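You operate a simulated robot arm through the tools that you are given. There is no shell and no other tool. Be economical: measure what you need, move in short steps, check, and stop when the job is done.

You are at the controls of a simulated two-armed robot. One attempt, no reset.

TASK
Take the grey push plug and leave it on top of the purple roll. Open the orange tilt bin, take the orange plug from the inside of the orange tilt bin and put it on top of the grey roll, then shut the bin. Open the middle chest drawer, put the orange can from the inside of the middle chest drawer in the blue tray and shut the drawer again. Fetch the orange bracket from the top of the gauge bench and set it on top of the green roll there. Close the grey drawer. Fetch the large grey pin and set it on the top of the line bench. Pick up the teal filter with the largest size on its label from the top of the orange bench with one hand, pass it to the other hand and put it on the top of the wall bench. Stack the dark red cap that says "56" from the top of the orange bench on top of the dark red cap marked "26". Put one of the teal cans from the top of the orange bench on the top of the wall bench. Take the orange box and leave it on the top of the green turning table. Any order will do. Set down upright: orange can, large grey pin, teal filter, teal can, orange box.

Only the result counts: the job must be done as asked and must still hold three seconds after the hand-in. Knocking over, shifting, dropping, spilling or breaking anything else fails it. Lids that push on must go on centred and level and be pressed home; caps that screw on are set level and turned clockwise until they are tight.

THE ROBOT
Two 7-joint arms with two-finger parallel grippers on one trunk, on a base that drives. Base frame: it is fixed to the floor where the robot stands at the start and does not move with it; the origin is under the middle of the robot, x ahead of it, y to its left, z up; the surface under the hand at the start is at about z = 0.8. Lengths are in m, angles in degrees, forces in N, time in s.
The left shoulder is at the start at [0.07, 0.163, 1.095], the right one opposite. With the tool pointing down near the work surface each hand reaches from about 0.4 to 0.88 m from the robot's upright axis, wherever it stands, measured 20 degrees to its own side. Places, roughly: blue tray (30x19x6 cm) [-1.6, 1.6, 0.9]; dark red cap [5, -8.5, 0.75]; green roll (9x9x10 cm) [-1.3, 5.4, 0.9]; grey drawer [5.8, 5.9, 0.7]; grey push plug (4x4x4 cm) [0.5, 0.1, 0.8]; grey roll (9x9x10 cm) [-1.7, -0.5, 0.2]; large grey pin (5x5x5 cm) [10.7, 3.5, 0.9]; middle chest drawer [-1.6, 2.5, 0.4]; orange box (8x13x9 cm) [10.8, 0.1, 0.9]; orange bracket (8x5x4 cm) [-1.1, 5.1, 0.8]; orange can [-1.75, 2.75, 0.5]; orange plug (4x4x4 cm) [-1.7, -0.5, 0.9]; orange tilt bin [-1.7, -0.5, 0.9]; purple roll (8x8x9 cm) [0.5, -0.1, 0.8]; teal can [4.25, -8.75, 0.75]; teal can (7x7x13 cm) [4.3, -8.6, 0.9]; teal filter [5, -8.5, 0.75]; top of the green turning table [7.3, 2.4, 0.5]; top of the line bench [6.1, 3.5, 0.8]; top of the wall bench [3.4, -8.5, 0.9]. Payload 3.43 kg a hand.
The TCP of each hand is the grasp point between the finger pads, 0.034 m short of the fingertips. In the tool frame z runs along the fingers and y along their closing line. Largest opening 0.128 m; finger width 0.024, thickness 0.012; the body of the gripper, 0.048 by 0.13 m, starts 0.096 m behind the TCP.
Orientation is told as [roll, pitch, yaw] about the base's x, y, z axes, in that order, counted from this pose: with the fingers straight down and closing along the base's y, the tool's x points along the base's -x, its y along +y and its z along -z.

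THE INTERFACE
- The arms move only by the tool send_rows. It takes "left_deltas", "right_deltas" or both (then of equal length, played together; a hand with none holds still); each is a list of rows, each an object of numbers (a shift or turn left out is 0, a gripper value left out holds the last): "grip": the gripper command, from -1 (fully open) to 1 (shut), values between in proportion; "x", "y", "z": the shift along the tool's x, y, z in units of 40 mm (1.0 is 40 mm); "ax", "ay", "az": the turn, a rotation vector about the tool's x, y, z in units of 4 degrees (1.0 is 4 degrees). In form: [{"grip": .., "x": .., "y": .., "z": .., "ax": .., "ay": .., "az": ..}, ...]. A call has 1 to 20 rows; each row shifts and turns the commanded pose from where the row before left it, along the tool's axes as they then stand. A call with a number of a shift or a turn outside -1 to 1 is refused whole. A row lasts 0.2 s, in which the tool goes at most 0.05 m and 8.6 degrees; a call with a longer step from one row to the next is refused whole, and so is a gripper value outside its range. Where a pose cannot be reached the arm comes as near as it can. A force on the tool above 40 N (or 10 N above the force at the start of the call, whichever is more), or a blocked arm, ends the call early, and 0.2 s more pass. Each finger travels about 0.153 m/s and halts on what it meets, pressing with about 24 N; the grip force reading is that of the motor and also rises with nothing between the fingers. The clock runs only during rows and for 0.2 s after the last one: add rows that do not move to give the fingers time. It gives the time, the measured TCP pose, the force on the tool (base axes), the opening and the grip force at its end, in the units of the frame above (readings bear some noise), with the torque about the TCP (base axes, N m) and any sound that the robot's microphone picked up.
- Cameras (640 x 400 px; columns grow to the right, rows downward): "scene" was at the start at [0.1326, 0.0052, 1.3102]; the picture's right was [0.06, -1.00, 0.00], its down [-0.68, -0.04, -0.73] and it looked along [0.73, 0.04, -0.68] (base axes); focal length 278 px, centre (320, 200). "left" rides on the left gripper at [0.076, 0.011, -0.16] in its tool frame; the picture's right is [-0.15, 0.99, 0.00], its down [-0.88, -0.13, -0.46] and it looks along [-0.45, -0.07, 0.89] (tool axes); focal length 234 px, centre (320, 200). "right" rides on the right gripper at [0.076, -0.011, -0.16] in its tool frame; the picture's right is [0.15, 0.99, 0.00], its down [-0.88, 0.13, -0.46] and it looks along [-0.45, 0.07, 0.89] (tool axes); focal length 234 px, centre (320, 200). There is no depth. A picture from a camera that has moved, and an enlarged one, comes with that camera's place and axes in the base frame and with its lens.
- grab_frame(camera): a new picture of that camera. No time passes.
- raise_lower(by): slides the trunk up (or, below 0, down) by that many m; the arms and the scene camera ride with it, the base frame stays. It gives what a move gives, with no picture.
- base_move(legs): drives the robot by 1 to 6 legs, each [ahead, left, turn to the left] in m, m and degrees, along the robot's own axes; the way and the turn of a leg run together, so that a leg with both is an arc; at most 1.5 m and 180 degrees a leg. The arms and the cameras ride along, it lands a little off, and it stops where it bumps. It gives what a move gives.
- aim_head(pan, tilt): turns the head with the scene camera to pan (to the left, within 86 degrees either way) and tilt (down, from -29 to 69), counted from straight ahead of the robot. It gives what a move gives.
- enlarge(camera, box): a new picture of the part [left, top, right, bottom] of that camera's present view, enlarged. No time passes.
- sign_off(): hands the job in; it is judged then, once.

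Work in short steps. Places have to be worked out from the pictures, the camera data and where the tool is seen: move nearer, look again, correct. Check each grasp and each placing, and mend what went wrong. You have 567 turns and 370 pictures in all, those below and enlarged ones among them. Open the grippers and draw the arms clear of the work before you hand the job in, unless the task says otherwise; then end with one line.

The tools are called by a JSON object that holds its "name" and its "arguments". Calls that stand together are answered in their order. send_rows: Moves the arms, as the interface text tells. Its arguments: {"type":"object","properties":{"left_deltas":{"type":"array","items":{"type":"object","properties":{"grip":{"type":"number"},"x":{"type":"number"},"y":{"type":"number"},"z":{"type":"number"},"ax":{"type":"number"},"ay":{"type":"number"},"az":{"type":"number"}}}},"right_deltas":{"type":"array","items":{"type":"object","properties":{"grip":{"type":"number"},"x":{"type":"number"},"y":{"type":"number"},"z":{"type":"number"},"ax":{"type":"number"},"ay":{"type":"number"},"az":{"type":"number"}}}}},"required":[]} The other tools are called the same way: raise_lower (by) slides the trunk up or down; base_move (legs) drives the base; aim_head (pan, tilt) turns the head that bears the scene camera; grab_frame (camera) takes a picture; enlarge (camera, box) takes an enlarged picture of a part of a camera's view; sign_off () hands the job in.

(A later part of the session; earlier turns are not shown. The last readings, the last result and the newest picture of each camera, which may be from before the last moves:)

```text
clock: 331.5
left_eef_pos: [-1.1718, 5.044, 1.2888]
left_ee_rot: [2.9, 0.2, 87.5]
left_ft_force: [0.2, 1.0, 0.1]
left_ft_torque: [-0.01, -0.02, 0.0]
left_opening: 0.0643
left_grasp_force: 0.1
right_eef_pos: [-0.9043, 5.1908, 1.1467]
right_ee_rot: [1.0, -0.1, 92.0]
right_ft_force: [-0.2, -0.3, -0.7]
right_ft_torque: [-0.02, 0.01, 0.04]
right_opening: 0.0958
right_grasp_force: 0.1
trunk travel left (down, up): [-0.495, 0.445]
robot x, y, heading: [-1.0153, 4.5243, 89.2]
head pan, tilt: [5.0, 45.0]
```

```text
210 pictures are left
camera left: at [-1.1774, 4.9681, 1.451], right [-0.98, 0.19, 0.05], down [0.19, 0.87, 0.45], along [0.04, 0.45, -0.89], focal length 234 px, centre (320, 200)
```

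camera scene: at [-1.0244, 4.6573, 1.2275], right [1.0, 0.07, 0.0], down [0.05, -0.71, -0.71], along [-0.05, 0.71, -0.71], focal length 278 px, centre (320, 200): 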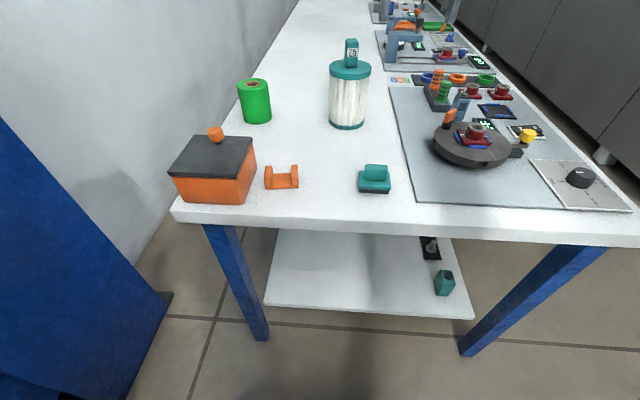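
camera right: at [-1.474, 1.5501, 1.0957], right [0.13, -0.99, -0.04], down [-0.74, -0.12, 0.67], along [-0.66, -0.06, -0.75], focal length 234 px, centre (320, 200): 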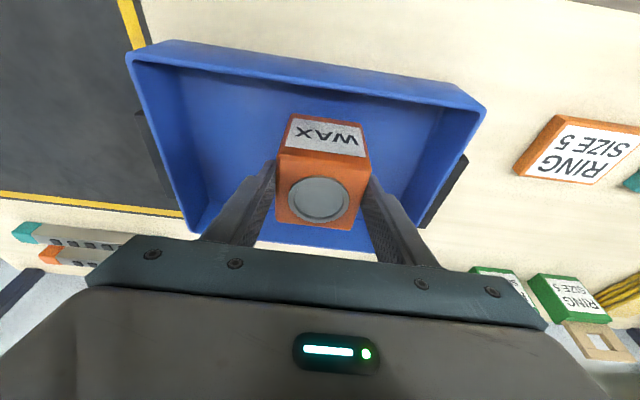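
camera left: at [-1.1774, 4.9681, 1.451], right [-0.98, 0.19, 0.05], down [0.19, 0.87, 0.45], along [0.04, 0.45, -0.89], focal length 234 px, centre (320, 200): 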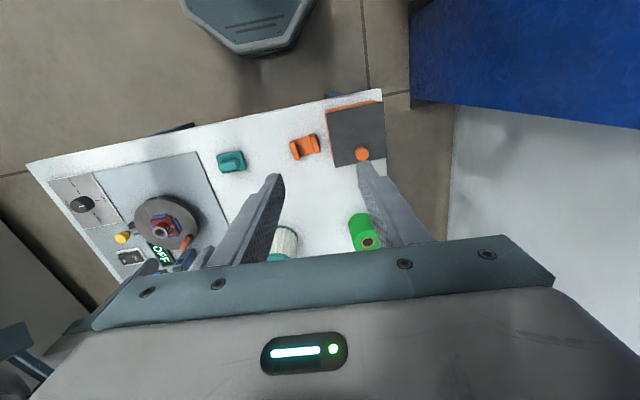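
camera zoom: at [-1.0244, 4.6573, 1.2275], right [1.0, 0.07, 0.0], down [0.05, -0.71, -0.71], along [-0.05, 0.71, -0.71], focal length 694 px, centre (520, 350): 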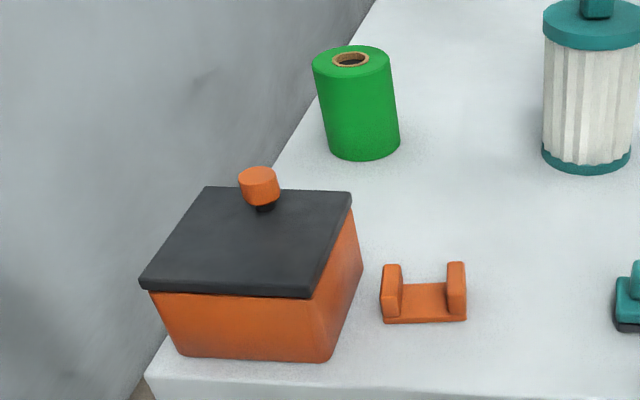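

Bracket centre ≈ [-1.140, 5.12], on a table at z ≈ 0.81. Level the left hand and bring it above the bracket.

{"name": "send_rows", "arguments": {"left_deltas": [{"ax": 0.72, "az": -0.6, "grip": -0.7}, {"x": -0.4, "y": -0.2, "z": 0.85}, {"x": -0.4, "y": -0.2, "z": 0.85}, {"x": -0.4, "y": -0.2, "z": 0.85}, {"x": -0.4, "y": -0.2, "z": 0.85}, {"x": -0.3, "z": 0.85}, {"z": 0.85}, {"z": 0.85}, {"z": 0.85}, {"z": 0.85}, {}]}}

{"name": "grab_frame", "arguments": {"camera": "left"}}

```text
clock: 333.9
left_eef_pos: [-1.1373, 5.1174, 0.9854]
left_ee_rot: [0.0, 0.0, 89.9]
left_ft_force: [0.8, -0.1, -0.4]
left_ft_torque: [0.01, -0.02, 0.05]
left_opening: 0.109
left_grasp_force: 0.1
right_eef_pos: [-0.906, 5.1924, 1.1464]
right_ee_rot: [1.0, -0.1, 92.0]
right_ft_force: [0.5, 0.2, -0.8]
right_ft_torque: [0.02, 0.01, 0.0]
right_opening: 0.096
right_grasp_force: 0.1
trunk travel left (down, up): [-0.495, 0.445]
robot x, y, heading: [-1.0182, 4.5287, 89.1]
head pan, tilt: [5.0, 45.0]
```

```text
209 pictures are left
camera left: at [-1.1492, 5.0425, 1.1469], right [-0.99, 0.15, 0.0], down [0.13, 0.88, 0.45], along [0.07, 0.45, -0.89], focal length 234 px, centre (320, 200)
```

left: 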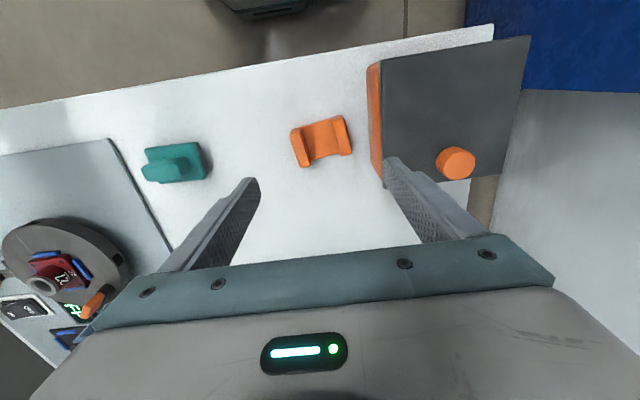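

The box lid leaves too little room, so I'll grip just the right-hand flange (x ≈ -1.112) with one finger inside the U.

{"name": "send_rows", "arguments": {"left_deltas": [{"y": -0.63, "grip": 0.2}, {"z": 0.8}, {"z": 0.8}, {}]}}

{"name": "enlarge", "arguments": {"camera": "left", "box": [240, 100, 420, 240]}}

```text
clock: 334.9
left_eef_pos: [-1.1116, 5.1152, 0.921]
left_ee_rot: [0.1, 0.1, 89.9]
left_ft_force: [-0.4, -0.6, -0.8]
left_ft_torque: [0.01, -0.04, -0.01]
left_opening: 0.0512
left_grasp_force: 0.1
right_eef_pos: [-0.9058, 5.1907, 1.1475]
right_ee_rot: [1.1, -0.2, 91.9]
right_ft_force: [1.2, 0.8, -0.1]
right_ft_torque: [-0.03, -0.01, 0.0]
right_opening: 0.0962
right_grasp_force: 0.0
trunk travel left (down, up): [-0.495, 0.445]
robot x, y, heading: [-1.0182, 4.5282, 89.3]
head pan, tilt: [5.0, 45.0]
```

```text
2.86 times, centred on (330, 170) of left
camera zoom: at [-1.1241, 5.0402, 1.0815], right [-0.99, 0.15, 0.0], down [0.13, 0.88, 0.45], along [0.07, 0.45, -0.89], focal length 669 px, centre (291, 286)
```

zoom: 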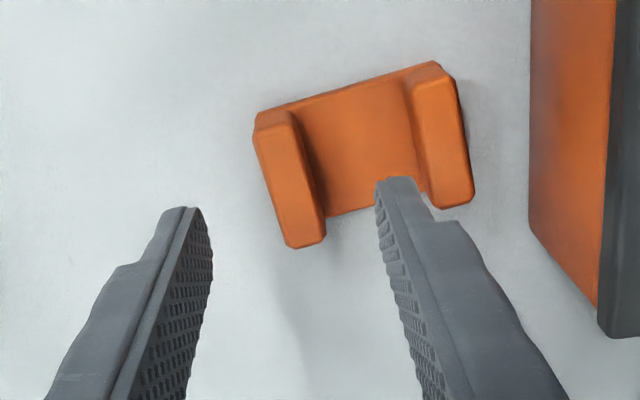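

Flange at [-1.112, 5.116], turned about 7°. Rotate to match, descend 6 cm and close.

{"name": "send_rows", "arguments": {"left_deltas": [{"az": -0.9}, {"az": -0.85}, {"z": 0.6}, {"z": 0.6}, {"z": 0.35}, {}]}}

{"name": "enlarge", "arguments": {"camera": "left", "box": [240, 100, 420, 240]}}

```text
clock: 336.3
left_eef_pos: [-1.1119, 5.1172, 0.8619]
left_ee_rot: [0.0, -0.1, 96.9]
left_ft_force: [-1.0, 4.8, 19.7]
left_ft_torque: [0.09, 0.62, -0.16]
left_opening: 0.0516
left_grasp_force: 0.2
right_eef_pos: [-0.905, 5.1908, 1.1482]
right_ee_rot: [0.9, -0.2, 91.9]
right_ft_force: [0.7, -0.2, 0.1]
right_ft_torque: [-0.04, -0.02, -0.02]
right_opening: 0.096
right_grasp_force: 0.0
trunk travel left (down, up): [-0.495, 0.445]
robot x, y, heading: [-1.0173, 4.5264, 89.0]
head pan, tilt: [5.0, 45.0]
```

```text
2.86 times, centred on (330, 170) of left
camera zoom: at [-1.1145, 5.0398, 1.022], right [-1.0, 0.03, 0.0], down [0.02, 0.89, 0.46], along [0.01, 0.46, -0.89], focal length 669 px, centre (291, 286)
```

zoom: 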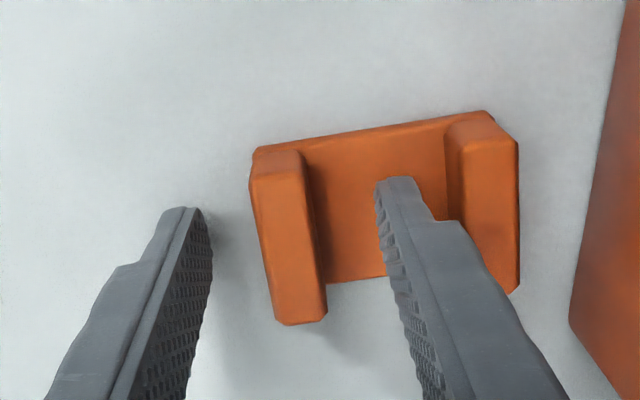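

The inner fingertip touches the base plate. Rise 4 mm and close.

{"name": "send_rows", "arguments": {"left_deltas": [{"z": -0.12}, {"grip": 0.6}, {"grip": 1}, {"grip": 1}, {"grip": 1}]}}

{"name": "send_rows", "arguments": {"left_deltas": [{"z": -0.3}, {"z": -0.6}, {"z": -0.9}, {"z": -0.9}, {"z": -0.9}, {}]}}

{"name": "grab_frame", "arguments": {"camera": "left"}}

{"name": "grab_frame", "arguments": {"camera": "scene"}}

```text
clock: 337.5
left_eef_pos: [-1.1126, 5.1168, 0.8629]
left_ee_rot: [0.1, 0.1, 96.9]
left_ft_force: [0.1, 1.6, -0.5]
left_ft_torque: [0.03, -0.03, -0.01]
left_opening: 0.0148
left_grasp_force: 23.9
right_eef_pos: [-0.9059, 5.1915, 1.1476]
right_ee_rot: [0.9, -0.1, 92.0]
right_ft_force: [-0.1, 0.0, 0.2]
right_ft_torque: [-0.02, 0.01, -0.02]
right_opening: 0.0958
right_grasp_force: 0.1
trunk travel left (down, up): [-0.495, 0.445]
robot x, y, heading: [-1.0191, 4.526, 89.5]
head pan, tilt: [5.0, 45.0]
```

```text
clock: 338.9
left_eef_pos: [-1.115, 5.1238, 1.0078]
left_ee_rot: [0.0, 0.2, 96.9]
left_ft_force: [-0.1, 0.7, -0.4]
left_ft_torque: [0.0, -0.02, -0.04]
left_opening: 0.0148
left_grasp_force: 24.2
right_eef_pos: [-0.9051, 5.1924, 1.1459]
right_ee_rot: [1.0, -0.1, 91.9]
right_ft_force: [0.0, 0.3, -0.2]
right_ft_torque: [0.02, -0.02, -0.02]
right_opening: 0.0961
right_grasp_force: 0.1
trunk travel left (down, up): [-0.495, 0.445]
robot x, y, heading: [-1.0177, 4.523, 89.1]
head pan, tilt: [5.0, 45.0]
```

```text
206 pictures are left
camera left: at [-1.1167, 5.0474, 1.1687], right [-1.0, 0.03, 0.0], down [0.02, 0.89, 0.45], along [0.01, 0.45, -0.89], focal length 234 px, centre (320, 200)
```

left: 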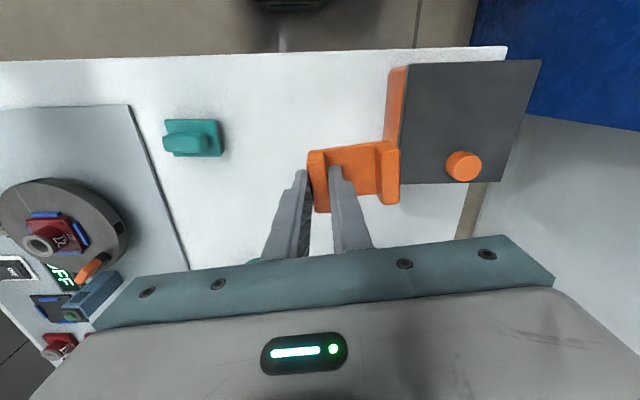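

```text
205 pictures are left
camera scene: at [-1.0245, 4.6581, 1.2273], right [1.0, 0.07, 0.0], down [0.05, -0.71, -0.71], along [-0.05, 0.7, -0.71], focal length 278 px, centre (320, 200)
```

scene: 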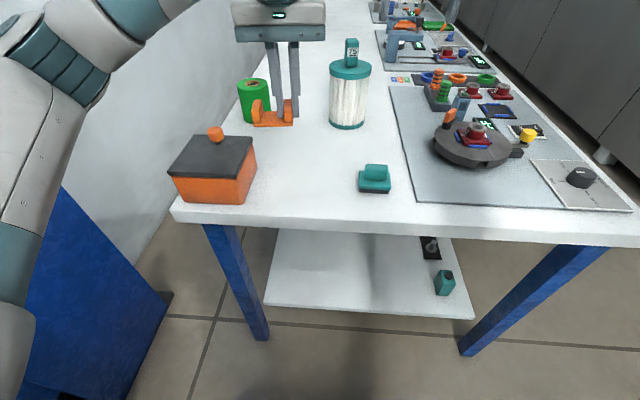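

Held firmly. Roll top ≈ [-1.261, 5.401, 0.919]. Ease the base forward 7 cm, raise slightly and move the bracket over the roll (+y first, then -x).

{"name": "base_move", "arguments": {"legs": [[0.07, 0, 0]]}}

{"name": "send_rows", "arguments": {"left_deltas": [{"z": -0.9}, {"x": -0.9, "y": -0.1}, {"x": -0.9, "y": -0.1}, {"x": -0.9, "y": -0.1}, {"x": -0.9, "y": -0.1}, {"x": -0.9, "y": -0.1}, {"x": -0.5, "y": -0.1}, {"x": -0.2, "y": 0.9}, {"x": -0.2, "y": 0.9}, {"x": -0.2, "y": 0.9}, {}]}}

{"name": "grab_frame", "arguments": {"camera": "left"}}

{"name": "grab_frame", "arguments": {"camera": "scene"}}

```text
clock: 339.9
left_eef_pos: [-1.1141, 5.1935, 1.0077]
left_ee_rot: [0.0, 0.2, 96.9]
left_ft_force: [-0.5, 0.6, -0.4]
left_ft_torque: [-0.03, 0.02, -0.02]
left_opening: 0.0149
left_grasp_force: 24.0
right_eef_pos: [-0.9041, 5.2627, 1.1461]
right_ee_rot: [1.1, -0.1, 91.8]
right_ft_force: [-0.1, 0.1, -0.6]
right_ft_torque: [-0.04, -0.02, -0.01]
right_opening: 0.0959
right_grasp_force: 0.0
trunk travel left (down, up): [-0.495, 0.445]
robot x, y, heading: [-1.0162, 4.5948, 89.2]
head pan, tilt: [5.0, 45.0]
```

```text
clock: 342.3
left_eef_pos: [-1.2243, 5.3855, 1.0432]
left_ee_rot: [0.1, 0.0, 96.9]
left_ft_force: [-0.9, -0.2, -0.2]
left_ft_torque: [0.0, 0.01, 0.0]
left_opening: 0.0149
left_grasp_force: 23.6
left hand out of reach, approached as far as the arm can: row 7
right_eef_pos: [-0.9029, 5.2617, 1.1463]
right_ee_rot: [1.1, -0.1, 91.9]
right_ft_force: [0.8, 0.1, -0.7]
right_ft_torque: [0.01, 0.05, -0.01]
right_opening: 0.0959
right_grasp_force: 0.0
trunk travel left (down, up): [-0.495, 0.445]
robot x, y, heading: [-1.0163, 4.5952, 88.9]
head pan, tilt: [5.0, 45.0]
```

```text
204 pictures are left
camera left: at [-1.2266, 5.3094, 1.2029], right [-1.0, 0.03, 0.0], down [0.02, 0.89, 0.45], along [0.01, 0.45, -0.89], focal length 234 px, centre (320, 200)
```

left: 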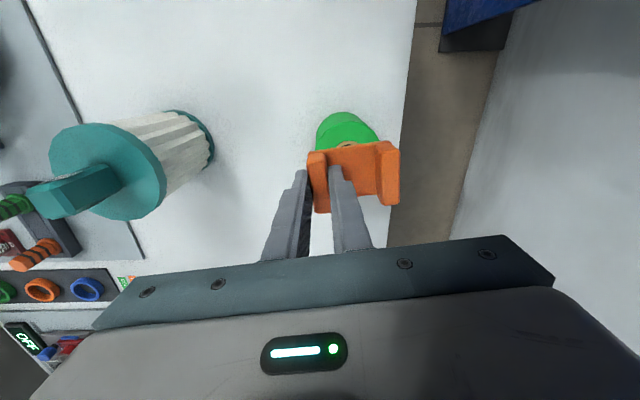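

```text
203 pictures are left
camera scene: at [-1.0222, 4.7264, 1.2275], right [1.0, 0.07, 0.0], down [0.05, -0.71, -0.71], along [-0.05, 0.71, -0.71], focal length 278 px, centre (320, 200)
```

scene: 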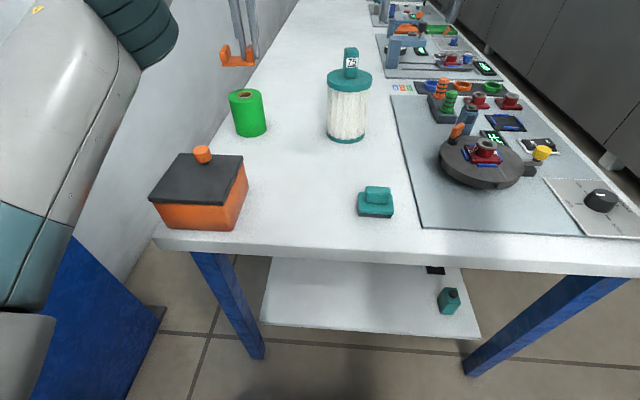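

Shift the base 2 cm forward for y alignment, then lower the bracket toward the roll.

{"name": "base_move", "arguments": {"legs": [[0.02, 0, 0]]}}

{"name": "send_rows", "arguments": {"left_deltas": [{"z": 0.6, "y": 0.1}, {"z": 0.6}, {"z": 0.3}, {}]}}

{"name": "grab_frame", "arguments": {"camera": "left"}}

{"name": "enlarge", "arguments": {"camera": "scene", "box": [180, 30, 320, 150]}}

```text
clock: 343.1
left_eef_pos: [-1.2256, 5.4043, 1.0429]
left_ee_rot: [0.1, 0.0, 96.9]
left_ft_force: [-0.1, 0.6, -0.9]
left_ft_torque: [0.03, 0.0, 0.01]
left_opening: 0.0151
left_grasp_force: 24.0
right_eef_pos: [-0.9047, 5.2791, 1.1473]
right_ee_rot: [1.0, -0.2, 91.8]
right_ft_force: [-0.3, -0.8, 0.1]
right_ft_torque: [0.05, 0.04, 0.02]
right_opening: 0.096
right_grasp_force: 0.1
trunk travel left (down, up): [-0.495, 0.445]
robot x, y, heading: [-1.0125, 4.6138, 88.9]
head pan, tilt: [5.0, 45.0]
```

```text
clock: 344.1
left_eef_pos: [-1.2305, 5.404, 0.9817]
left_ee_rot: [0.1, 0.1, 96.9]
left_ft_force: [0.4, 0.0, -0.5]
left_ft_torque: [0.01, -0.03, -0.05]
left_opening: 0.0151
left_grasp_force: 23.9
right_eef_pos: [-0.9048, 5.2799, 1.1462]
right_ee_rot: [1.0, -0.2, 91.9]
right_ft_force: [1.2, -0.5, 0.3]
right_ft_torque: [0.0, -0.01, 0.02]
right_opening: 0.0958
right_grasp_force: 0.1
trunk travel left (down, up): [-0.495, 0.445]
robot x, y, heading: [-1.0164, 4.6131, 89.5]
head pan, tilt: [5.0, 45.0]
```

```text
202 pictures are left
camera left: at [-1.2322, 5.3275, 1.1432], right [-1.0, 0.03, 0.0], down [0.02, 0.89, 0.45], along [0.01, 0.45, -0.89], focal length 234 px, centre (320, 200)
```

left: 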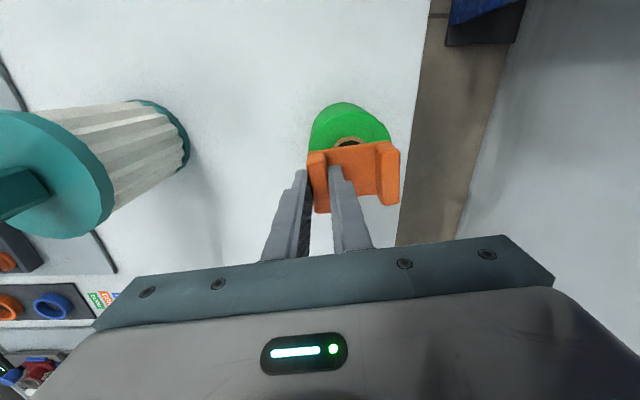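

```text
3.33 times, centred on (250, 90) of scene
camera zoom: at [-1.0228, 4.7459, 1.2275], right [1.0, 0.07, 0.0], down [0.05, -0.71, -0.71], along [-0.05, 0.71, -0.71], focal length 926 px, centre (553, 567)
```

zoom: 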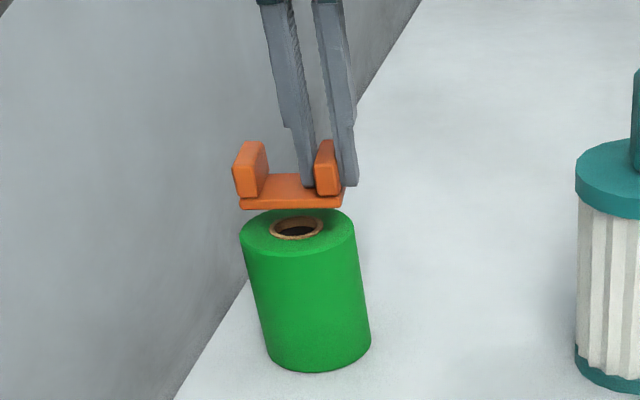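

Alignment agrees within a few mm. Creep down to contact.

{"name": "send_rows", "arguments": {"left_deltas": [{"z": 0.25, "x": 0.1}, {"z": 0.12}, {"z": 0.1}, {"z": 0.1}, {"z": 0.1}, {}]}}

{"name": "enlarge", "arguments": {"camera": "scene", "box": [180, 30, 320, 150]}}

```text
clock: 345.6
left_eef_pos: [-1.2303, 5.4, 0.961]
left_ee_rot: [-0.3, -0.4, 96.9]
left_ft_force: [-0.1, -3.9, 15.8]
left_ft_torque: [-0.48, 0.11, 0.01]
left_opening: 0.0151
left_grasp_force: 23.9
right_eef_pos: [-0.9047, 5.2796, 1.1474]
right_ee_rot: [1.0, -0.3, 92.0]
right_ft_force: [1.1, 0.6, 0.4]
right_ft_torque: [0.0, -0.01, 0.01]
right_opening: 0.0961
right_grasp_force: 0.1
trunk travel left (down, up): [-0.495, 0.445]
robot x, y, heading: [-1.0191, 4.6107, 88.9]
head pan, tilt: [5.0, 45.0]
stopped in row 6 (left hand): the force on the tool passed its limit at 41 N (the readings are from after the stop); the commanded pose is now the measured one
```

```text
3.33 times, centred on (250, 90) of scene
camera zoom: at [-1.0228, 4.7445, 1.2274], right [1.0, 0.07, 0.0], down [0.05, -0.7, -0.71], along [-0.05, 0.71, -0.71], focal length 926 px, centre (553, 567)
```

zoom: 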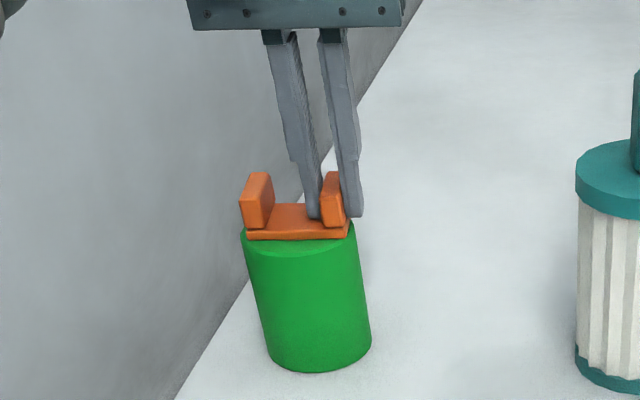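

The bracket sits centred on the roll. Ease off, open slightly and lift away.

{"name": "send_rows", "arguments": {"left_deltas": [{"z": -0.06}, {"grip": 0.6}, {"grip": 0.5}, {"grip": 0.5}, {"z": -0.5}, {"z": -0.8}, {"z": -0.9}, {"z": -0.9}, {}]}}

{"name": "enlarge", "arguments": {"camera": "scene", "box": [180, 30, 320, 150]}}

```text
clock: 347.6
left_eef_pos: [-1.2262, 5.3924, 1.0828]
left_ee_rot: [-0.2, -0.2, 96.9]
left_ft_force: [1.4, 0.3, 0.2]
left_ft_torque: [-0.03, 0.0, -0.03]
left_opening: 0.0316
left_grasp_force: 0.0
left hand out of reach, approached as far as the arm can: row 8
right_eef_pos: [-0.9051, 5.281, 1.1464]
right_ee_rot: [1.0, -0.1, 91.9]
right_ft_force: [0.0, -0.2, 0.2]
right_ft_torque: [0.01, 0.01, -0.01]
right_opening: 0.0958
right_grasp_force: 0.0
trunk travel left (down, up): [-0.495, 0.445]
robot x, y, heading: [-1.0213, 4.617, 89.4]
head pan, tilt: [5.0, 45.0]
```

```text
3.33 times, centred on (250, 90) of scene
camera zoom: at [-1.0238, 4.7469, 1.2273], right [1.0, 0.07, 0.0], down [0.05, -0.71, -0.71], along [-0.05, 0.7, -0.71], focal length 926 px, centre (553, 567)
```

zoom: 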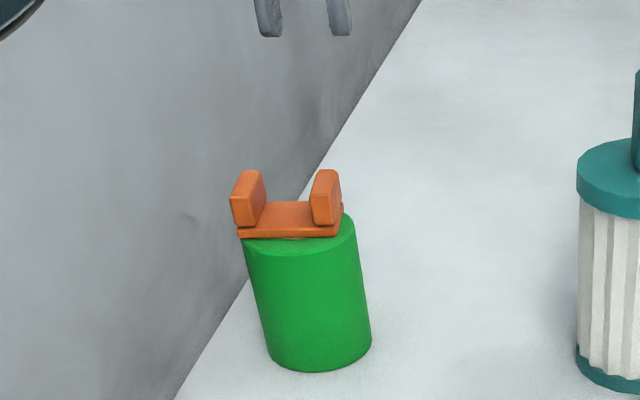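

The bracket is on the green roll. Next are the eastern stations. Retract the left hand and back off, then look along the machine row for a passage.

{"name": "send_rows", "arguments": {"left_deltas": [{"x": 0.9, "y": -0.5}, {"x": 0.9, "y": -0.5}, {"x": 0.9, "y": -0.5}, {"x": 0.9, "y": -0.3, "az": 0.9}, {"x": 0.9, "az": 0.85}, {"x": 0.9}, {"x": 0.9}, {}]}}

{"name": "base_move", "arguments": {"legs": [[-0.6, 0, 0], [0, -0.4, 0]]}}

{"name": "aim_head", "arguments": {"pan": -50, "tilt": 5}}

{"name": "grab_frame", "arguments": {"camera": "scene"}}

```text
clock: 349.4
left_eef_pos: [-1.1374, 5.1478, 1.081]
left_ee_rot: [0.0, -0.3, 90.0]
left_ft_force: [-0.3, -0.2, -0.4]
left_ft_torque: [-0.03, -0.01, -0.02]
left_opening: 0.0319
left_grasp_force: 0.1
right_eef_pos: [-0.9055, 5.2819, 1.1456]
right_ee_rot: [1.0, -0.1, 91.8]
right_ft_force: [0.5, -0.4, -0.5]
right_ft_torque: [-0.02, -0.01, -0.01]
right_opening: 0.0961
right_grasp_force: 0.0
trunk travel left (down, up): [-0.495, 0.445]
robot x, y, heading: [-1.0188, 4.613, 88.9]
head pan, tilt: [5.0, 45.0]
```

```text
clock: 354.9
left_eef_pos: [-0.7367, 4.5405, 1.0814]
left_ee_rot: [-0.2, -0.4, 89.5]
left_ft_force: [1.2, 0.3, -0.6]
left_ft_torque: [0.0, -0.02, 0.03]
left_opening: 0.0321
left_grasp_force: 0.1
right_eef_pos: [-0.5041, 4.6694, 1.147]
right_ee_rot: [1.0, -0.2, 91.5]
right_ft_force: [0.4, -0.7, 0.5]
right_ft_torque: [-0.01, 0.02, 0.0]
right_opening: 0.0961
right_grasp_force: 0.1
trunk travel left (down, up): [-0.495, 0.445]
robot x, y, heading: [-0.6209, 4.007, 88.6]
head pan, tilt: [5.0, 45.0]
```

```text
clock: 356.1
left_eef_pos: [-0.7363, 4.5393, 1.0808]
left_ee_rot: [-0.1, -0.3, 89.5]
left_ft_force: [0.6, -1.0, -0.2]
left_ft_torque: [0.01, 0.03, 0.02]
left_opening: 0.032
left_grasp_force: 0.0
right_eef_pos: [-0.5039, 4.6703, 1.1458]
right_ee_rot: [0.9, -0.3, 91.5]
right_ft_force: [0.8, -0.6, -0.6]
right_ft_torque: [0.01, -0.02, 0.01]
right_opening: 0.0962
right_grasp_force: 0.1
trunk travel left (down, up): [-0.495, 0.445]
robot x, y, heading: [-0.6228, 4.0046, 88.7]
head pan, tilt: [-50.0, 5.0]
```

```text
198 pictures are left
camera scene: at [-0.5496, 4.1123, 1.2904], right [0.62, -0.78, 0.0], down [-0.07, -0.06, -1.0], along [0.78, 0.62, -0.09], focal length 278 px, centre (320, 200)
```

scene: 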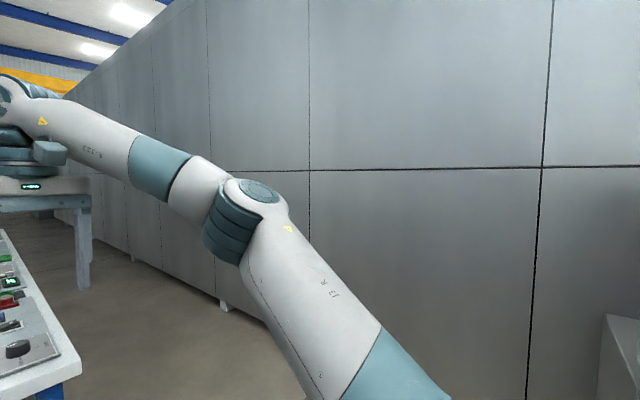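

The cabinet wall goes on northwards, so I'll go south. Turn around and drive down the aisle to y ≈ -1.9.

{"name": "base_move", "arguments": {"legs": [[0, 0, -178.7], [1.5, 0, 0], [1.5, 0, 0]]}}

{"name": "aim_head", "arguments": {"pan": 20, "tilt": 8}}

{"name": "grab_frame", "arguments": {"camera": "scene"}}

```text
clock: 378.1
left_eef_pos: [-0.9544, 0.4729, 1.0818]
left_ee_rot: [-0.2, -0.3, -97.2]
left_ft_force: [0.2, -0.8, -0.3]
left_ft_torque: [0.0, 0.0, 0.01]
left_opening: 0.032
left_grasp_force: 0.1
right_eef_pos: [-1.2008, 0.3717, 1.1477]
right_ee_rot: [1.0, 0.0, -95.1]
right_ft_force: [0.2, -0.7, 0.5]
right_ft_torque: [-0.01, -0.01, 0.01]
right_opening: 0.0959
right_grasp_force: 0.0
trunk travel left (down, up): [-0.495, 0.445]
robot x, y, heading: [-1.0084, 1.0172, -98.0]
head pan, tilt: [-50.0, 5.0]
```

```text
clock: 379.5
left_eef_pos: [-0.9552, 0.4735, 1.082]
left_ee_rot: [-0.1, -0.3, -97.2]
left_ft_force: [0.1, 0.3, -0.3]
left_ft_torque: [0.0, 0.0, 0.0]
left_opening: 0.0319
left_grasp_force: 0.1
right_eef_pos: [-1.2005, 0.3716, 1.1467]
right_ee_rot: [0.9, -0.1, -95.2]
right_ft_force: [0.7, 0.3, 0.2]
right_ft_torque: [-0.01, 0.02, -0.02]
right_opening: 0.0961
right_grasp_force: 0.1
trunk travel left (down, up): [-0.495, 0.445]
robot x, y, heading: [-1.0095, 1.0224, -98.2]
head pan, tilt: [20.0, 8.0]
```

```text
197 pictures are left
camera scene: at [-0.9947, 0.8788, 1.2857], right [-0.98, -0.21, 0.0], down [-0.03, 0.14, -0.99], along [0.21, -0.97, -0.14], focal length 278 px, centre (320, 200)
```

scene: 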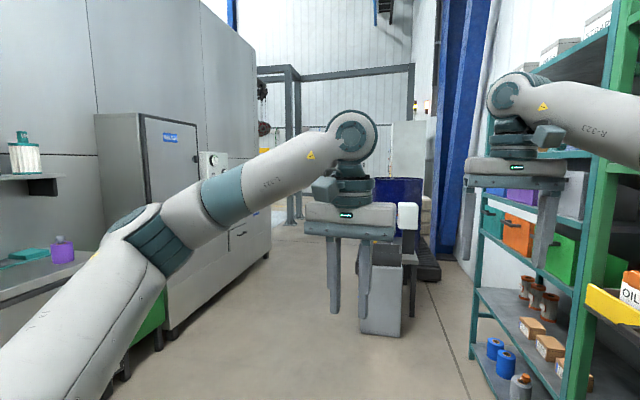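

The heading drifted, leaving me at x -1.0. Shift left to x ≈ -0.38 and straighten, then continue south.

{"name": "base_move", "arguments": {"legs": [[0, 0.64, 0], [0, 0, 8.0]]}}

{"name": "base_move", "arguments": {"legs": [[1.0, 0, 0]]}}

{"name": "grab_frame", "arguments": {"camera": "scene"}}

```text
clock: 383.7
left_eef_pos: [-0.2425, 0.396, 1.081]
left_ee_rot: [-0.2, -0.4, -89.5]
left_ft_force: [-0.2, 0.3, -0.1]
left_ft_torque: [-0.02, 0.01, -0.01]
left_opening: 0.0323
left_grasp_force: 0.0
right_eef_pos: [-0.4738, 0.2618, 1.147]
right_ee_rot: [1.0, -0.3, -87.6]
right_ft_force: [0.7, 0.7, 0.6]
right_ft_torque: [0.0, 0.04, -0.01]
right_opening: 0.096
right_grasp_force: 0.0
trunk travel left (down, up): [-0.495, 0.445]
robot x, y, heading: [-0.3713, 0.9259, -90.3]
head pan, tilt: [20.0, 8.0]
```

```text
clock: 388.9
left_eef_pos: [-0.284, -0.6078, 1.0818]
left_ee_rot: [-0.1, -0.3, -91.4]
left_ft_force: [0.0, -0.9, 0.2]
left_ft_torque: [-0.02, -0.01, 0.01]
left_opening: 0.032
left_grasp_force: 0.0
right_eef_pos: [-0.5197, -0.7339, 1.1463]
right_ee_rot: [1.0, -0.3, -89.4]
right_ft_force: [-0.2, -0.1, -0.2]
right_ft_torque: [0.03, 0.02, -0.02]
right_opening: 0.0961
right_grasp_force: 0.0
trunk travel left (down, up): [-0.495, 0.445]
robot x, y, heading: [-0.391, -0.071, -92.3]
head pan, tilt: [20.0, 8.0]
```

```text
196 pictures are left
camera scene: at [-0.3656, -0.2085, 1.2856], right [-0.95, -0.31, 0.0], down [-0.04, 0.13, -0.99], along [0.3, -0.94, -0.14], focal length 278 px, centre (320, 200)
```

scene: 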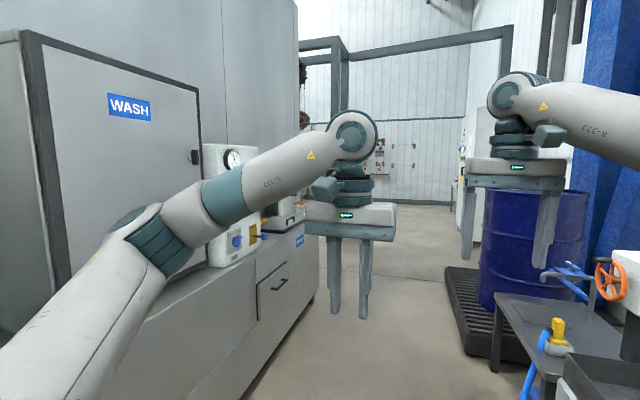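

The passage is clear. Continue south past the machine's end.

{"name": "base_move", "arguments": {"legs": [[0, 0.08, 2.3], [1.4, 0, 0]]}}

{"name": "base_move", "arguments": {"legs": [[1.4, 0, 0]]}}

{"name": "aim_head", "arguments": {"pan": 70, "tilt": 8}}

{"name": "grab_frame", "arguments": {"camera": "scene"}}

```text
clock: 396.5
left_eef_pos: [-0.1672, -1.9915, 1.0819]
left_ee_rot: [-0.1, -0.3, -88.5]
left_ft_force: [-0.7, 1.0, 0.6]
left_ft_torque: [0.01, 0.03, 0.03]
left_opening: 0.0322
left_grasp_force: 0.0
right_eef_pos: [-0.3965, -2.1291, 1.1484]
right_ee_rot: [1.0, -0.1, -86.3]
right_ft_force: [-0.2, -1.0, 0.7]
right_ft_torque: [0.03, -0.02, -0.02]
right_opening: 0.0957
right_grasp_force: 0.1
trunk travel left (down, up): [-0.495, 0.445]
robot x, y, heading: [-0.298, -1.4626, -89.4]
head pan, tilt: [20.0, 8.0]
```

```text
clock: 403.6
left_eef_pos: [-0.1875, -3.4115, 1.0807]
left_ee_rot: [-0.1, -0.4, -90.1]
left_ft_force: [0.0, 0.2, 0.1]
left_ft_torque: [0.0, -0.02, 0.03]
left_opening: 0.0319
left_grasp_force: 0.0
right_eef_pos: [-0.4193, -3.5422, 1.1471]
right_ee_rot: [1.0, -0.2, -88.2]
right_ft_force: [-1.1, 0.3, 0.4]
right_ft_torque: [-0.01, 0.01, 0.0]
right_opening: 0.0963
right_grasp_force: 0.0
trunk travel left (down, up): [-0.495, 0.445]
robot x, y, heading: [-0.3091, -2.8782, -90.9]
head pan, tilt: [20.0, 8.0]
```

```text
clock: 404.7
left_eef_pos: [-0.1881, -3.4112, 1.0811]
left_ee_rot: [-0.1, -0.3, -90.1]
left_ft_force: [-0.2, 0.4, -0.1]
left_ft_torque: [0.03, 0.0, 0.0]
left_opening: 0.0319
left_grasp_force: 0.1
right_eef_pos: [-0.4201, -3.5423, 1.1477]
right_ee_rot: [1.0, -0.2, -88.2]
right_ft_force: [-0.9, -0.5, -1.1]
right_ft_torque: [0.0, 0.01, -0.04]
right_opening: 0.0959
right_grasp_force: 0.0
trunk travel left (down, up): [-0.495, 0.445]
robot x, y, heading: [-0.3045, -2.8792, -91.1]
head pan, tilt: [70.0, 8.0]
```

```text
195 pictures are left
camera scene: at [-0.2204, -2.9601, 1.2857], right [-0.36, -0.93, 0.0], down [-0.13, 0.05, -0.99], along [0.92, -0.36, -0.14], focal length 278 px, centre (320, 200)
```

scene: 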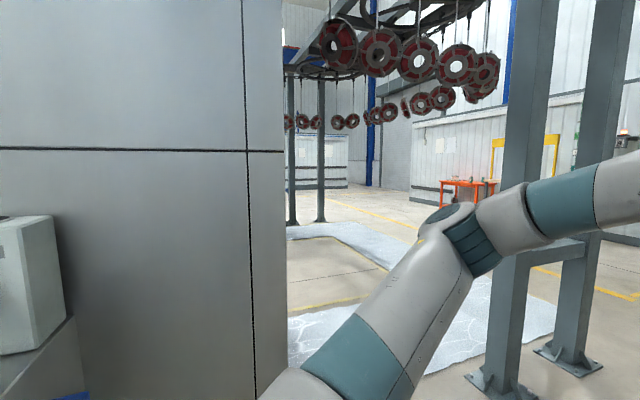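

The gap east runs between the machine's end (y ≈ -3.1) and a post at (0.75, -4.4); the orange bench shows farther at ≈ (4.6, -8.4). Drive to y -3.7 and turn east.

{"name": "base_move", "arguments": {"legs": [[0.85, 0, 0], [0, 0, 91]]}}

{"name": "aim_head", "arguments": {"pan": 0, "tilt": 12}}

{"name": "grab_frame", "arguments": {"camera": "scene"}}

```text
clock: 413.2
left_eef_pos: [0.2127, -3.5876, 1.082]
left_ee_rot: [-0.1, -0.3, 3.2]
left_ft_force: [0.0, -0.1, -0.2]
left_ft_torque: [0.02, 0.0, 0.01]
left_opening: 0.0323
left_grasp_force: 0.1
right_eef_pos: [0.3567, -3.812, 1.1464]
right_ee_rot: [1.0, -0.3, 5.3]
right_ft_force: [-0.5, 0.2, 0.3]
right_ft_torque: [-0.03, -0.01, -0.01]
right_opening: 0.0961
right_grasp_force: 0.0
trunk travel left (down, up): [-0.495, 0.445]
robot x, y, heading: [-0.3113, -3.7349, 2.3]
head pan, tilt: [70.0, 8.0]
```

```text
clock: 414.6
left_eef_pos: [0.2126, -3.5874, 1.0808]
left_ee_rot: [-0.1, -0.3, 3.1]
left_ft_force: [-1.1, -0.5, -0.5]
left_ft_torque: [-0.02, 0.0, -0.03]
left_opening: 0.0318
left_grasp_force: 0.1
right_eef_pos: [0.3575, -3.8129, 1.148]
right_ee_rot: [1.0, -0.2, 5.3]
right_ft_force: [0.4, 0.6, 1.1]
right_ft_torque: [-0.01, 0.02, 0.03]
right_opening: 0.0959
right_grasp_force: 0.1
trunk travel left (down, up): [-0.495, 0.445]
robot x, y, heading: [-0.313, -3.7343, 2.4]
head pan, tilt: [0.0, 12.0]
```

```text
194 pictures are left
camera scene: at [-0.171, -3.7304, 1.2792], right [0.04, -1.0, 0.0], down [-0.21, -0.01, -0.98], along [0.98, 0.04, -0.21], focal length 278 px, centre (320, 200)
```

scene: 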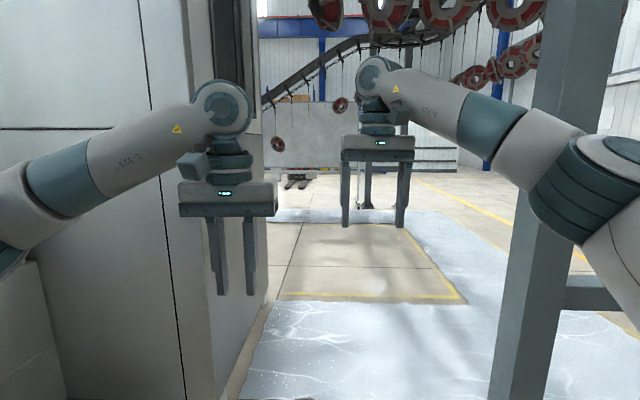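

The gap is only ~0.9 m. Extend both hands forward so the elbows come in.

{"name": "send_rows", "arguments": {"left_deltas": [{"x": -0.9, "y": -0.2}, {"x": -0.9, "y": -0.2}, {"x": -0.9, "y": -0.2}, {"x": -0.9, "y": -0.2}, {"x": -0.9}, {"x": -0.9}, {"x": -0.9}, {"x": -0.5}, {}], "right_deltas": [{"x": -0.6, "y": -0.2}, {"x": -0.6, "y": -0.2}, {"x": -0.6, "y": -0.2}, {"x": -0.6, "y": -0.2}, {"x": -0.6}, {"x": -0.6}, {"x": -0.6}, {}, {}]}}

{"name": "aim_head", "arguments": {"pan": 0, "tilt": 25}}

{"name": "grab_frame", "arguments": {"camera": "scene"}}

```text
clock: 416.6
left_eef_pos: [0.4437, -3.6088, 1.0822]
left_ee_rot: [0.0, -0.4, 3.1]
left_ft_force: [0.2, -0.5, 0.2]
left_ft_torque: [0.04, -0.02, -0.05]
left_opening: 0.0319
left_grasp_force: 0.2
left hand out of reach, approached as far as the arm can: row 7, 8
right_eef_pos: [0.429, -3.8251, 1.1363]
right_ee_rot: [1.1, -0.2, 5.1]
right_ft_force: [0.5, -0.7, -0.2]
right_ft_torque: [0.02, 0.01, 0.04]
right_opening: 0.096
right_grasp_force: 0.0
right hand out of reach, approached as far as the arm can: row 3, 4, 5, 6, 7
trunk travel left (down, up): [-0.495, 0.445]
robot x, y, heading: [-0.3128, -3.7376, 2.2]
head pan, tilt: [0.0, 12.0]
```

```text
clock: 417.4
left_eef_pos: [0.444, -3.6062, 1.0812]
left_ee_rot: [-0.2, -0.3, 3.3]
left_ft_force: [0.8, 0.0, -0.1]
left_ft_torque: [0.02, -0.02, 0.02]
left_opening: 0.0321
left_grasp_force: 0.1
right_eef_pos: [0.4307, -3.8232, 1.1357]
right_ee_rot: [1.0, -0.2, 5.2]
right_ft_force: [0.1, 0.3, 0.1]
right_ft_torque: [0.02, 0.01, -0.03]
right_opening: 0.096
right_grasp_force: 0.0
trunk travel left (down, up): [-0.495, 0.445]
robot x, y, heading: [-0.313, -3.7365, 2.4]
head pan, tilt: [0.0, 25.0]
```

```text
193 pictures are left
camera scene: at [-0.172, -3.7305, 1.2581], right [0.04, -1.0, 0.0], down [-0.42, -0.02, -0.91], along [0.91, 0.04, -0.42], focal length 278 px, centre (320, 200)
```

scene: 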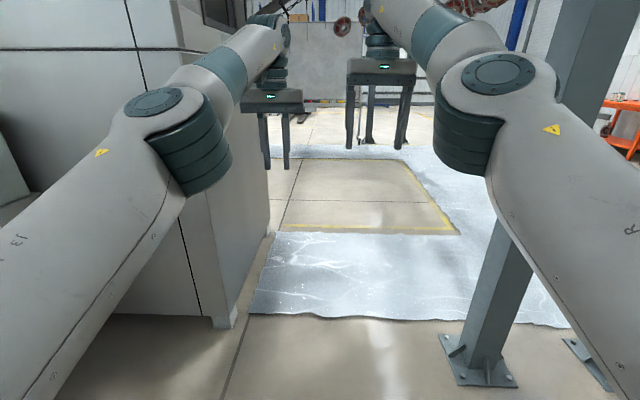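

With the elbows in, the gap (≈ -3.1 to -4.35) is comfortable. Straighten and drive through.

{"name": "base_move", "arguments": {"legs": [[0, 0, -2.4], [1.4, 0, 0], [0.7, 0, 0]]}}

{"name": "aim_head", "arguments": {"pan": -50, "tilt": 12}}

{"name": "grab_frame", "arguments": {"camera": "scene"}}

```text
clock: 428.1
left_eef_pos: [2.5267, -3.527, 1.0827]
left_ee_rot: [-0.1, -0.4, 3.7]
left_ft_force: [-0.6, 0.4, 0.7]
left_ft_torque: [-0.01, 0.02, -0.04]
left_opening: 0.0319
left_grasp_force: 0.1
right_eef_pos: [2.5149, -3.7436, 1.1361]
right_ee_rot: [0.9, -0.2, 5.7]
right_ft_force: [0.5, -0.7, -0.7]
right_ft_torque: [0.0, -0.01, 0.01]
right_opening: 0.096
right_grasp_force: 0.0
trunk travel left (down, up): [-0.495, 0.445]
robot x, y, heading: [1.7721, -3.6665, 2.7]
head pan, tilt: [0.0, 25.0]
```

```text
clock: 429.3
left_eef_pos: [2.5267, -3.526, 1.082]
left_ee_rot: [-0.1, -0.4, 3.7]
left_ft_force: [0.3, 1.4, -0.1]
left_ft_torque: [0.01, -0.01, -0.02]
left_opening: 0.032
left_grasp_force: 0.1
right_eef_pos: [2.5134, -3.7439, 1.1354]
right_ee_rot: [0.9, -0.2, 5.7]
right_ft_force: [0.6, -0.3, 0.0]
right_ft_torque: [-0.02, 0.02, 0.01]
right_opening: 0.0963
right_grasp_force: 0.1
trunk travel left (down, up): [-0.495, 0.445]
robot x, y, heading: [1.7723, -3.6643, 2.4]
head pan, tilt: [-50.0, 12.0]
```

```text
192 pictures are left
camera scene: at [1.8832, -3.7292, 1.2791], right [-0.73, -0.68, 0.0], down [-0.14, 0.15, -0.98], along [0.67, -0.72, -0.21], focal length 278 px, centre (320, 200)
```

scene: 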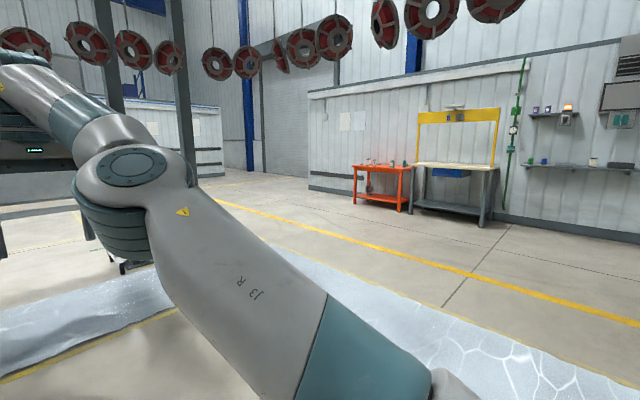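

The orange bench and wall bench are visible with open floor between. Turn toward them and drive.

{"name": "base_move", "arguments": {"legs": [[0, 0, -58], [1.5, 0, 0], [1.5, 0, 0]]}}

{"name": "aim_head", "arguments": {"pan": 0, "tilt": 15}}

{"name": "grab_frame", "arguments": {"camera": "scene"}}

```text
clock: 446.3
left_eef_pos: [4.0963, -6.6205, 1.0818]
left_ee_rot: [-0.1, -0.2, -51.1]
left_ft_force: [0.4, 0.9, -1.4]
left_ft_torque: [0.02, -0.04, -0.01]
left_opening: 0.0321
left_grasp_force: 0.1
right_eef_pos: [3.9101, -6.734, 1.1371]
right_ee_rot: [1.1, -0.2, -48.9]
right_ft_force: [-0.1, 0.0, -0.1]
right_ft_torque: [0.01, 0.0, 0.02]
right_opening: 0.0961
right_grasp_force: 0.0
trunk travel left (down, up): [-0.495, 0.445]
robot x, y, heading: [3.5465, -6.0808, -51.9]
head pan, tilt: [-50.0, 12.0]
```

```text
clock: 447.5
left_eef_pos: [4.0957, -6.6186, 1.0824]
left_ee_rot: [-0.1, -0.4, -51.1]
left_ft_force: [0.1, -0.2, -0.2]
left_ft_torque: [0.0, 0.02, 0.0]
left_opening: 0.0321
left_grasp_force: 0.1
right_eef_pos: [3.911, -6.7347, 1.1367]
right_ee_rot: [0.9, -0.2, -49.0]
right_ft_force: [-0.2, 0.1, 0.3]
right_ft_torque: [-0.01, -0.02, 0.01]
right_opening: 0.0958
right_grasp_force: 0.1
trunk travel left (down, up): [-0.495, 0.445]
robot x, y, heading: [3.5489, -6.0806, -51.8]
head pan, tilt: [0.0, 15.0]
```

```text
191 pictures are left
camera scene: at [3.6346, -6.1936, 1.2743], right [-0.79, -0.62, 0.0], down [-0.16, 0.2, -0.97], along [0.6, -0.76, -0.26], focal length 278 px, centre (320, 200)
```

scene: 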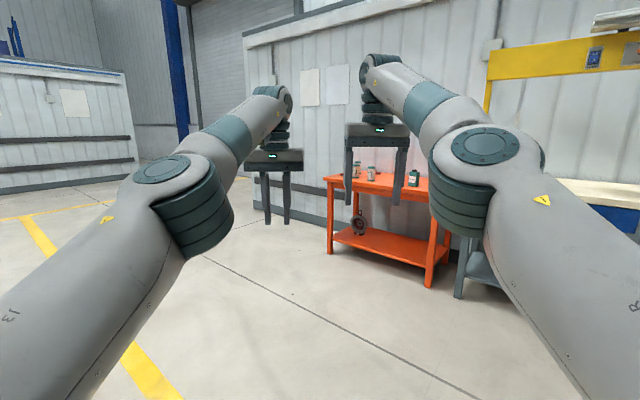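

Orange bench: x ≈ 4.2–5.3, front y ≈ -8.35, top z ≈ 0.74. Turn to face it squarely and approach.

{"name": "base_move", "arguments": {"legs": [[0, 0, -38], [1.2, 1.05, 0]]}}

{"name": "aim_head", "arguments": {"pan": 0, "tilt": 35}}

{"name": "grab_frame", "arguments": {"camera": "scene"}}

```text
refused: leg 2 is longer than a leg can be; nothing moved
```

```text
clock: 448.3
left_eef_pos: [4.0955, -6.6197, 1.0826]
left_ee_rot: [-0.1, -0.3, -51.2]
left_ft_force: [-1.3, 0.3, -0.3]
left_ft_torque: [0.02, 0.04, 0.01]
left_opening: 0.032
left_grasp_force: 0.0
right_eef_pos: [3.9116, -6.7353, 1.1357]
right_ee_rot: [1.0, -0.2, -49.0]
right_ft_force: [-0.2, -0.1, -0.2]
right_ft_torque: [-0.03, -0.03, 0.03]
right_opening: 0.0961
right_grasp_force: 0.2
trunk travel left (down, up): [-0.495, 0.445]
robot x, y, heading: [3.5458, -6.0788, -51.9]
head pan, tilt: [0.0, 35.0]
```

```text
190 pictures are left
camera scene: at [3.6314, -6.1893, 1.2423], right [-0.79, -0.62, 0.0], down [-0.35, 0.45, -0.82], along [0.51, -0.64, -0.57], focal length 278 px, centre (320, 200)
```

scene: 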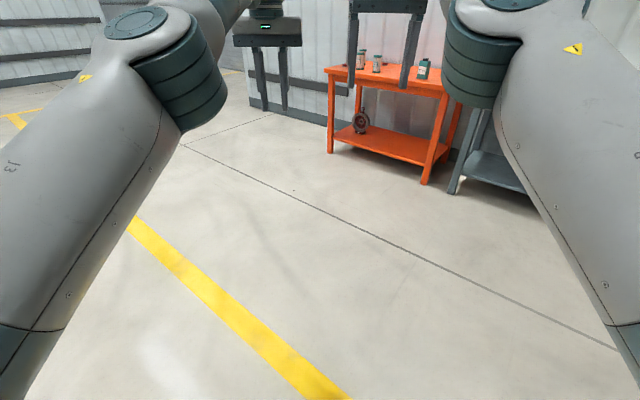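

Split the leg into shorter ones.

{"name": "base_move", "arguments": {"legs": [[0, 0, -38], [0.65, 0.55, 0], [0.6, 0.5, 0]]}}

{"name": "grab_frame", "arguments": {"camera": "scene"}}

```text
clock: 458.5
left_eef_pos: [4.618, -8.146, 1.0822]
left_ee_rot: [-0.1, -0.3, -92.1]
left_ft_force: [-0.2, -0.1, 0.6]
left_ft_torque: [0.02, 0.02, -0.01]
left_opening: 0.0322
left_grasp_force: 0.1
right_eef_pos: [4.4042, -8.112, 1.1368]
right_ee_rot: [1.0, -0.1, -90.1]
right_ft_force: [0.2, 0.1, 0.8]
right_ft_torque: [0.0, 0.02, 0.0]
right_opening: 0.096
right_grasp_force: 0.1
trunk travel left (down, up): [-0.495, 0.445]
robot x, y, heading: [4.5569, -7.3799, -92.9]
head pan, tilt: [0.0, 35.0]
```

```text
189 pictures are left
camera scene: at [4.5508, -7.5168, 1.2423], right [-1.0, 0.05, 0.0], down [0.03, 0.57, -0.82], along [-0.04, -0.82, -0.57], focal length 278 px, centre (320, 200)
```

scene: 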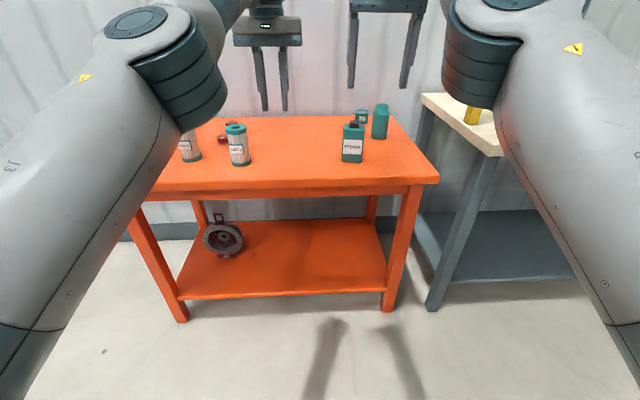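

Spread the hands outward to see the bench top, and enlarge.

{"name": "send_rows", "arguments": {"left_deltas": [{"y": 0.9, "x": 0.4}, {"y": 0.9, "x": 0.4}, {"y": 0.9, "x": 0.4}, {"y": 0.9, "x": 0.4}, {"y": 0.9, "x": 0.4}, {"y": 0.9, "x": 0.4}, {"y": 0.9, "x": 0.4}, {}], "right_deltas": [{"y": -0.9, "x": 0.4}, {"y": -0.9, "x": 0.4}, {"y": -0.9, "x": 0.4}, {"y": -0.9, "x": 0.4}, {"y": -0.9, "x": 0.4}, {"y": -0.9, "x": 0.4}, {"y": -0.9, "x": 0.4}, {}]}}

{"name": "aim_head", "arguments": {"pan": 3, "tilt": 30}}

{"name": "grab_frame", "arguments": {"camera": "scene"}}

{"name": "enlarge", "arguments": {"camera": "scene", "box": [160, 90, 440, 200]}}

```text
clock: 460.3
left_eef_pos: [4.8736, -8.0457, 1.0777]
left_ee_rot: [-0.2, -0.3, -92.2]
left_ft_force: [0.2, 0.4, -0.6]
left_ft_torque: [0.02, 0.02, 0.0]
left_opening: 0.0319
left_grasp_force: 0.1
right_eef_pos: [4.1497, -8.0007, 1.1296]
right_ee_rot: [1.0, -0.1, -90.1]
right_ft_force: [-0.8, -1.0, 0.2]
right_ft_torque: [0.05, -0.02, -0.01]
right_opening: 0.0962
right_grasp_force: 0.1
trunk travel left (down, up): [-0.495, 0.445]
robot x, y, heading: [4.5547, -7.382, -92.9]
head pan, tilt: [0.0, 35.0]
```

```text
clock: 461.0
left_eef_pos: [4.8735, -8.0441, 1.0776]
left_ee_rot: [-0.1, -0.4, -92.1]
left_ft_force: [-0.5, -0.2, -0.5]
left_ft_torque: [-0.02, 0.02, -0.04]
left_opening: 0.0322
left_grasp_force: 0.1
right_eef_pos: [4.1495, -7.9998, 1.1293]
right_ee_rot: [0.9, -0.3, -90.2]
right_ft_force: [0.2, 0.6, 0.3]
right_ft_torque: [-0.04, -0.01, -0.02]
right_opening: 0.0959
right_grasp_force: 0.0
trunk travel left (down, up): [-0.495, 0.445]
robot x, y, heading: [4.5583, -7.3817, -93.2]
head pan, tilt: [3.0, 30.0]
```

```text
188 pictures are left
camera scene: at [4.5551, -7.5189, 1.2501], right [-1.0, 0.0, 0.0], down [0.0, 0.5, -0.87], along [0.0, -0.87, -0.5], focal length 278 px, centre (320, 200)
```

scene: 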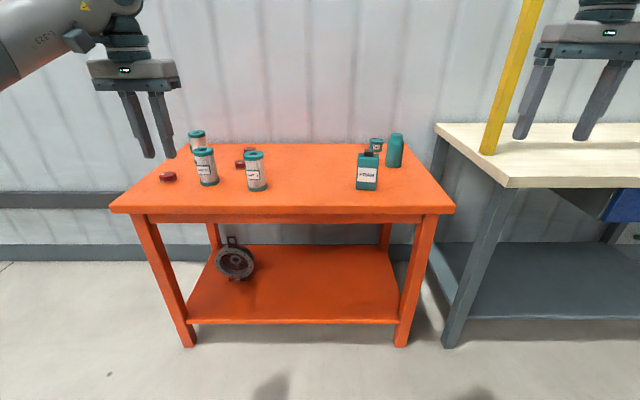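

```text
2.29 times, centred on (300, 145) of scene
camera zoom: at [4.5551, -7.5189, 1.2501], right [-1.0, 0.0, 0.0], down [0.0, 0.5, -0.87], along [0.0, -0.87, -0.5], focal length 635 px, centre (366, 326)
```

zoom: 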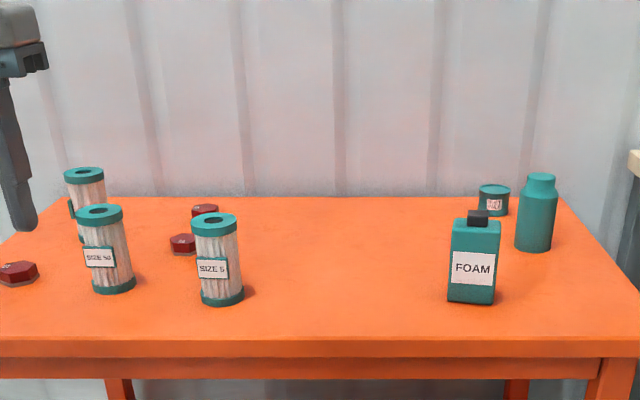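

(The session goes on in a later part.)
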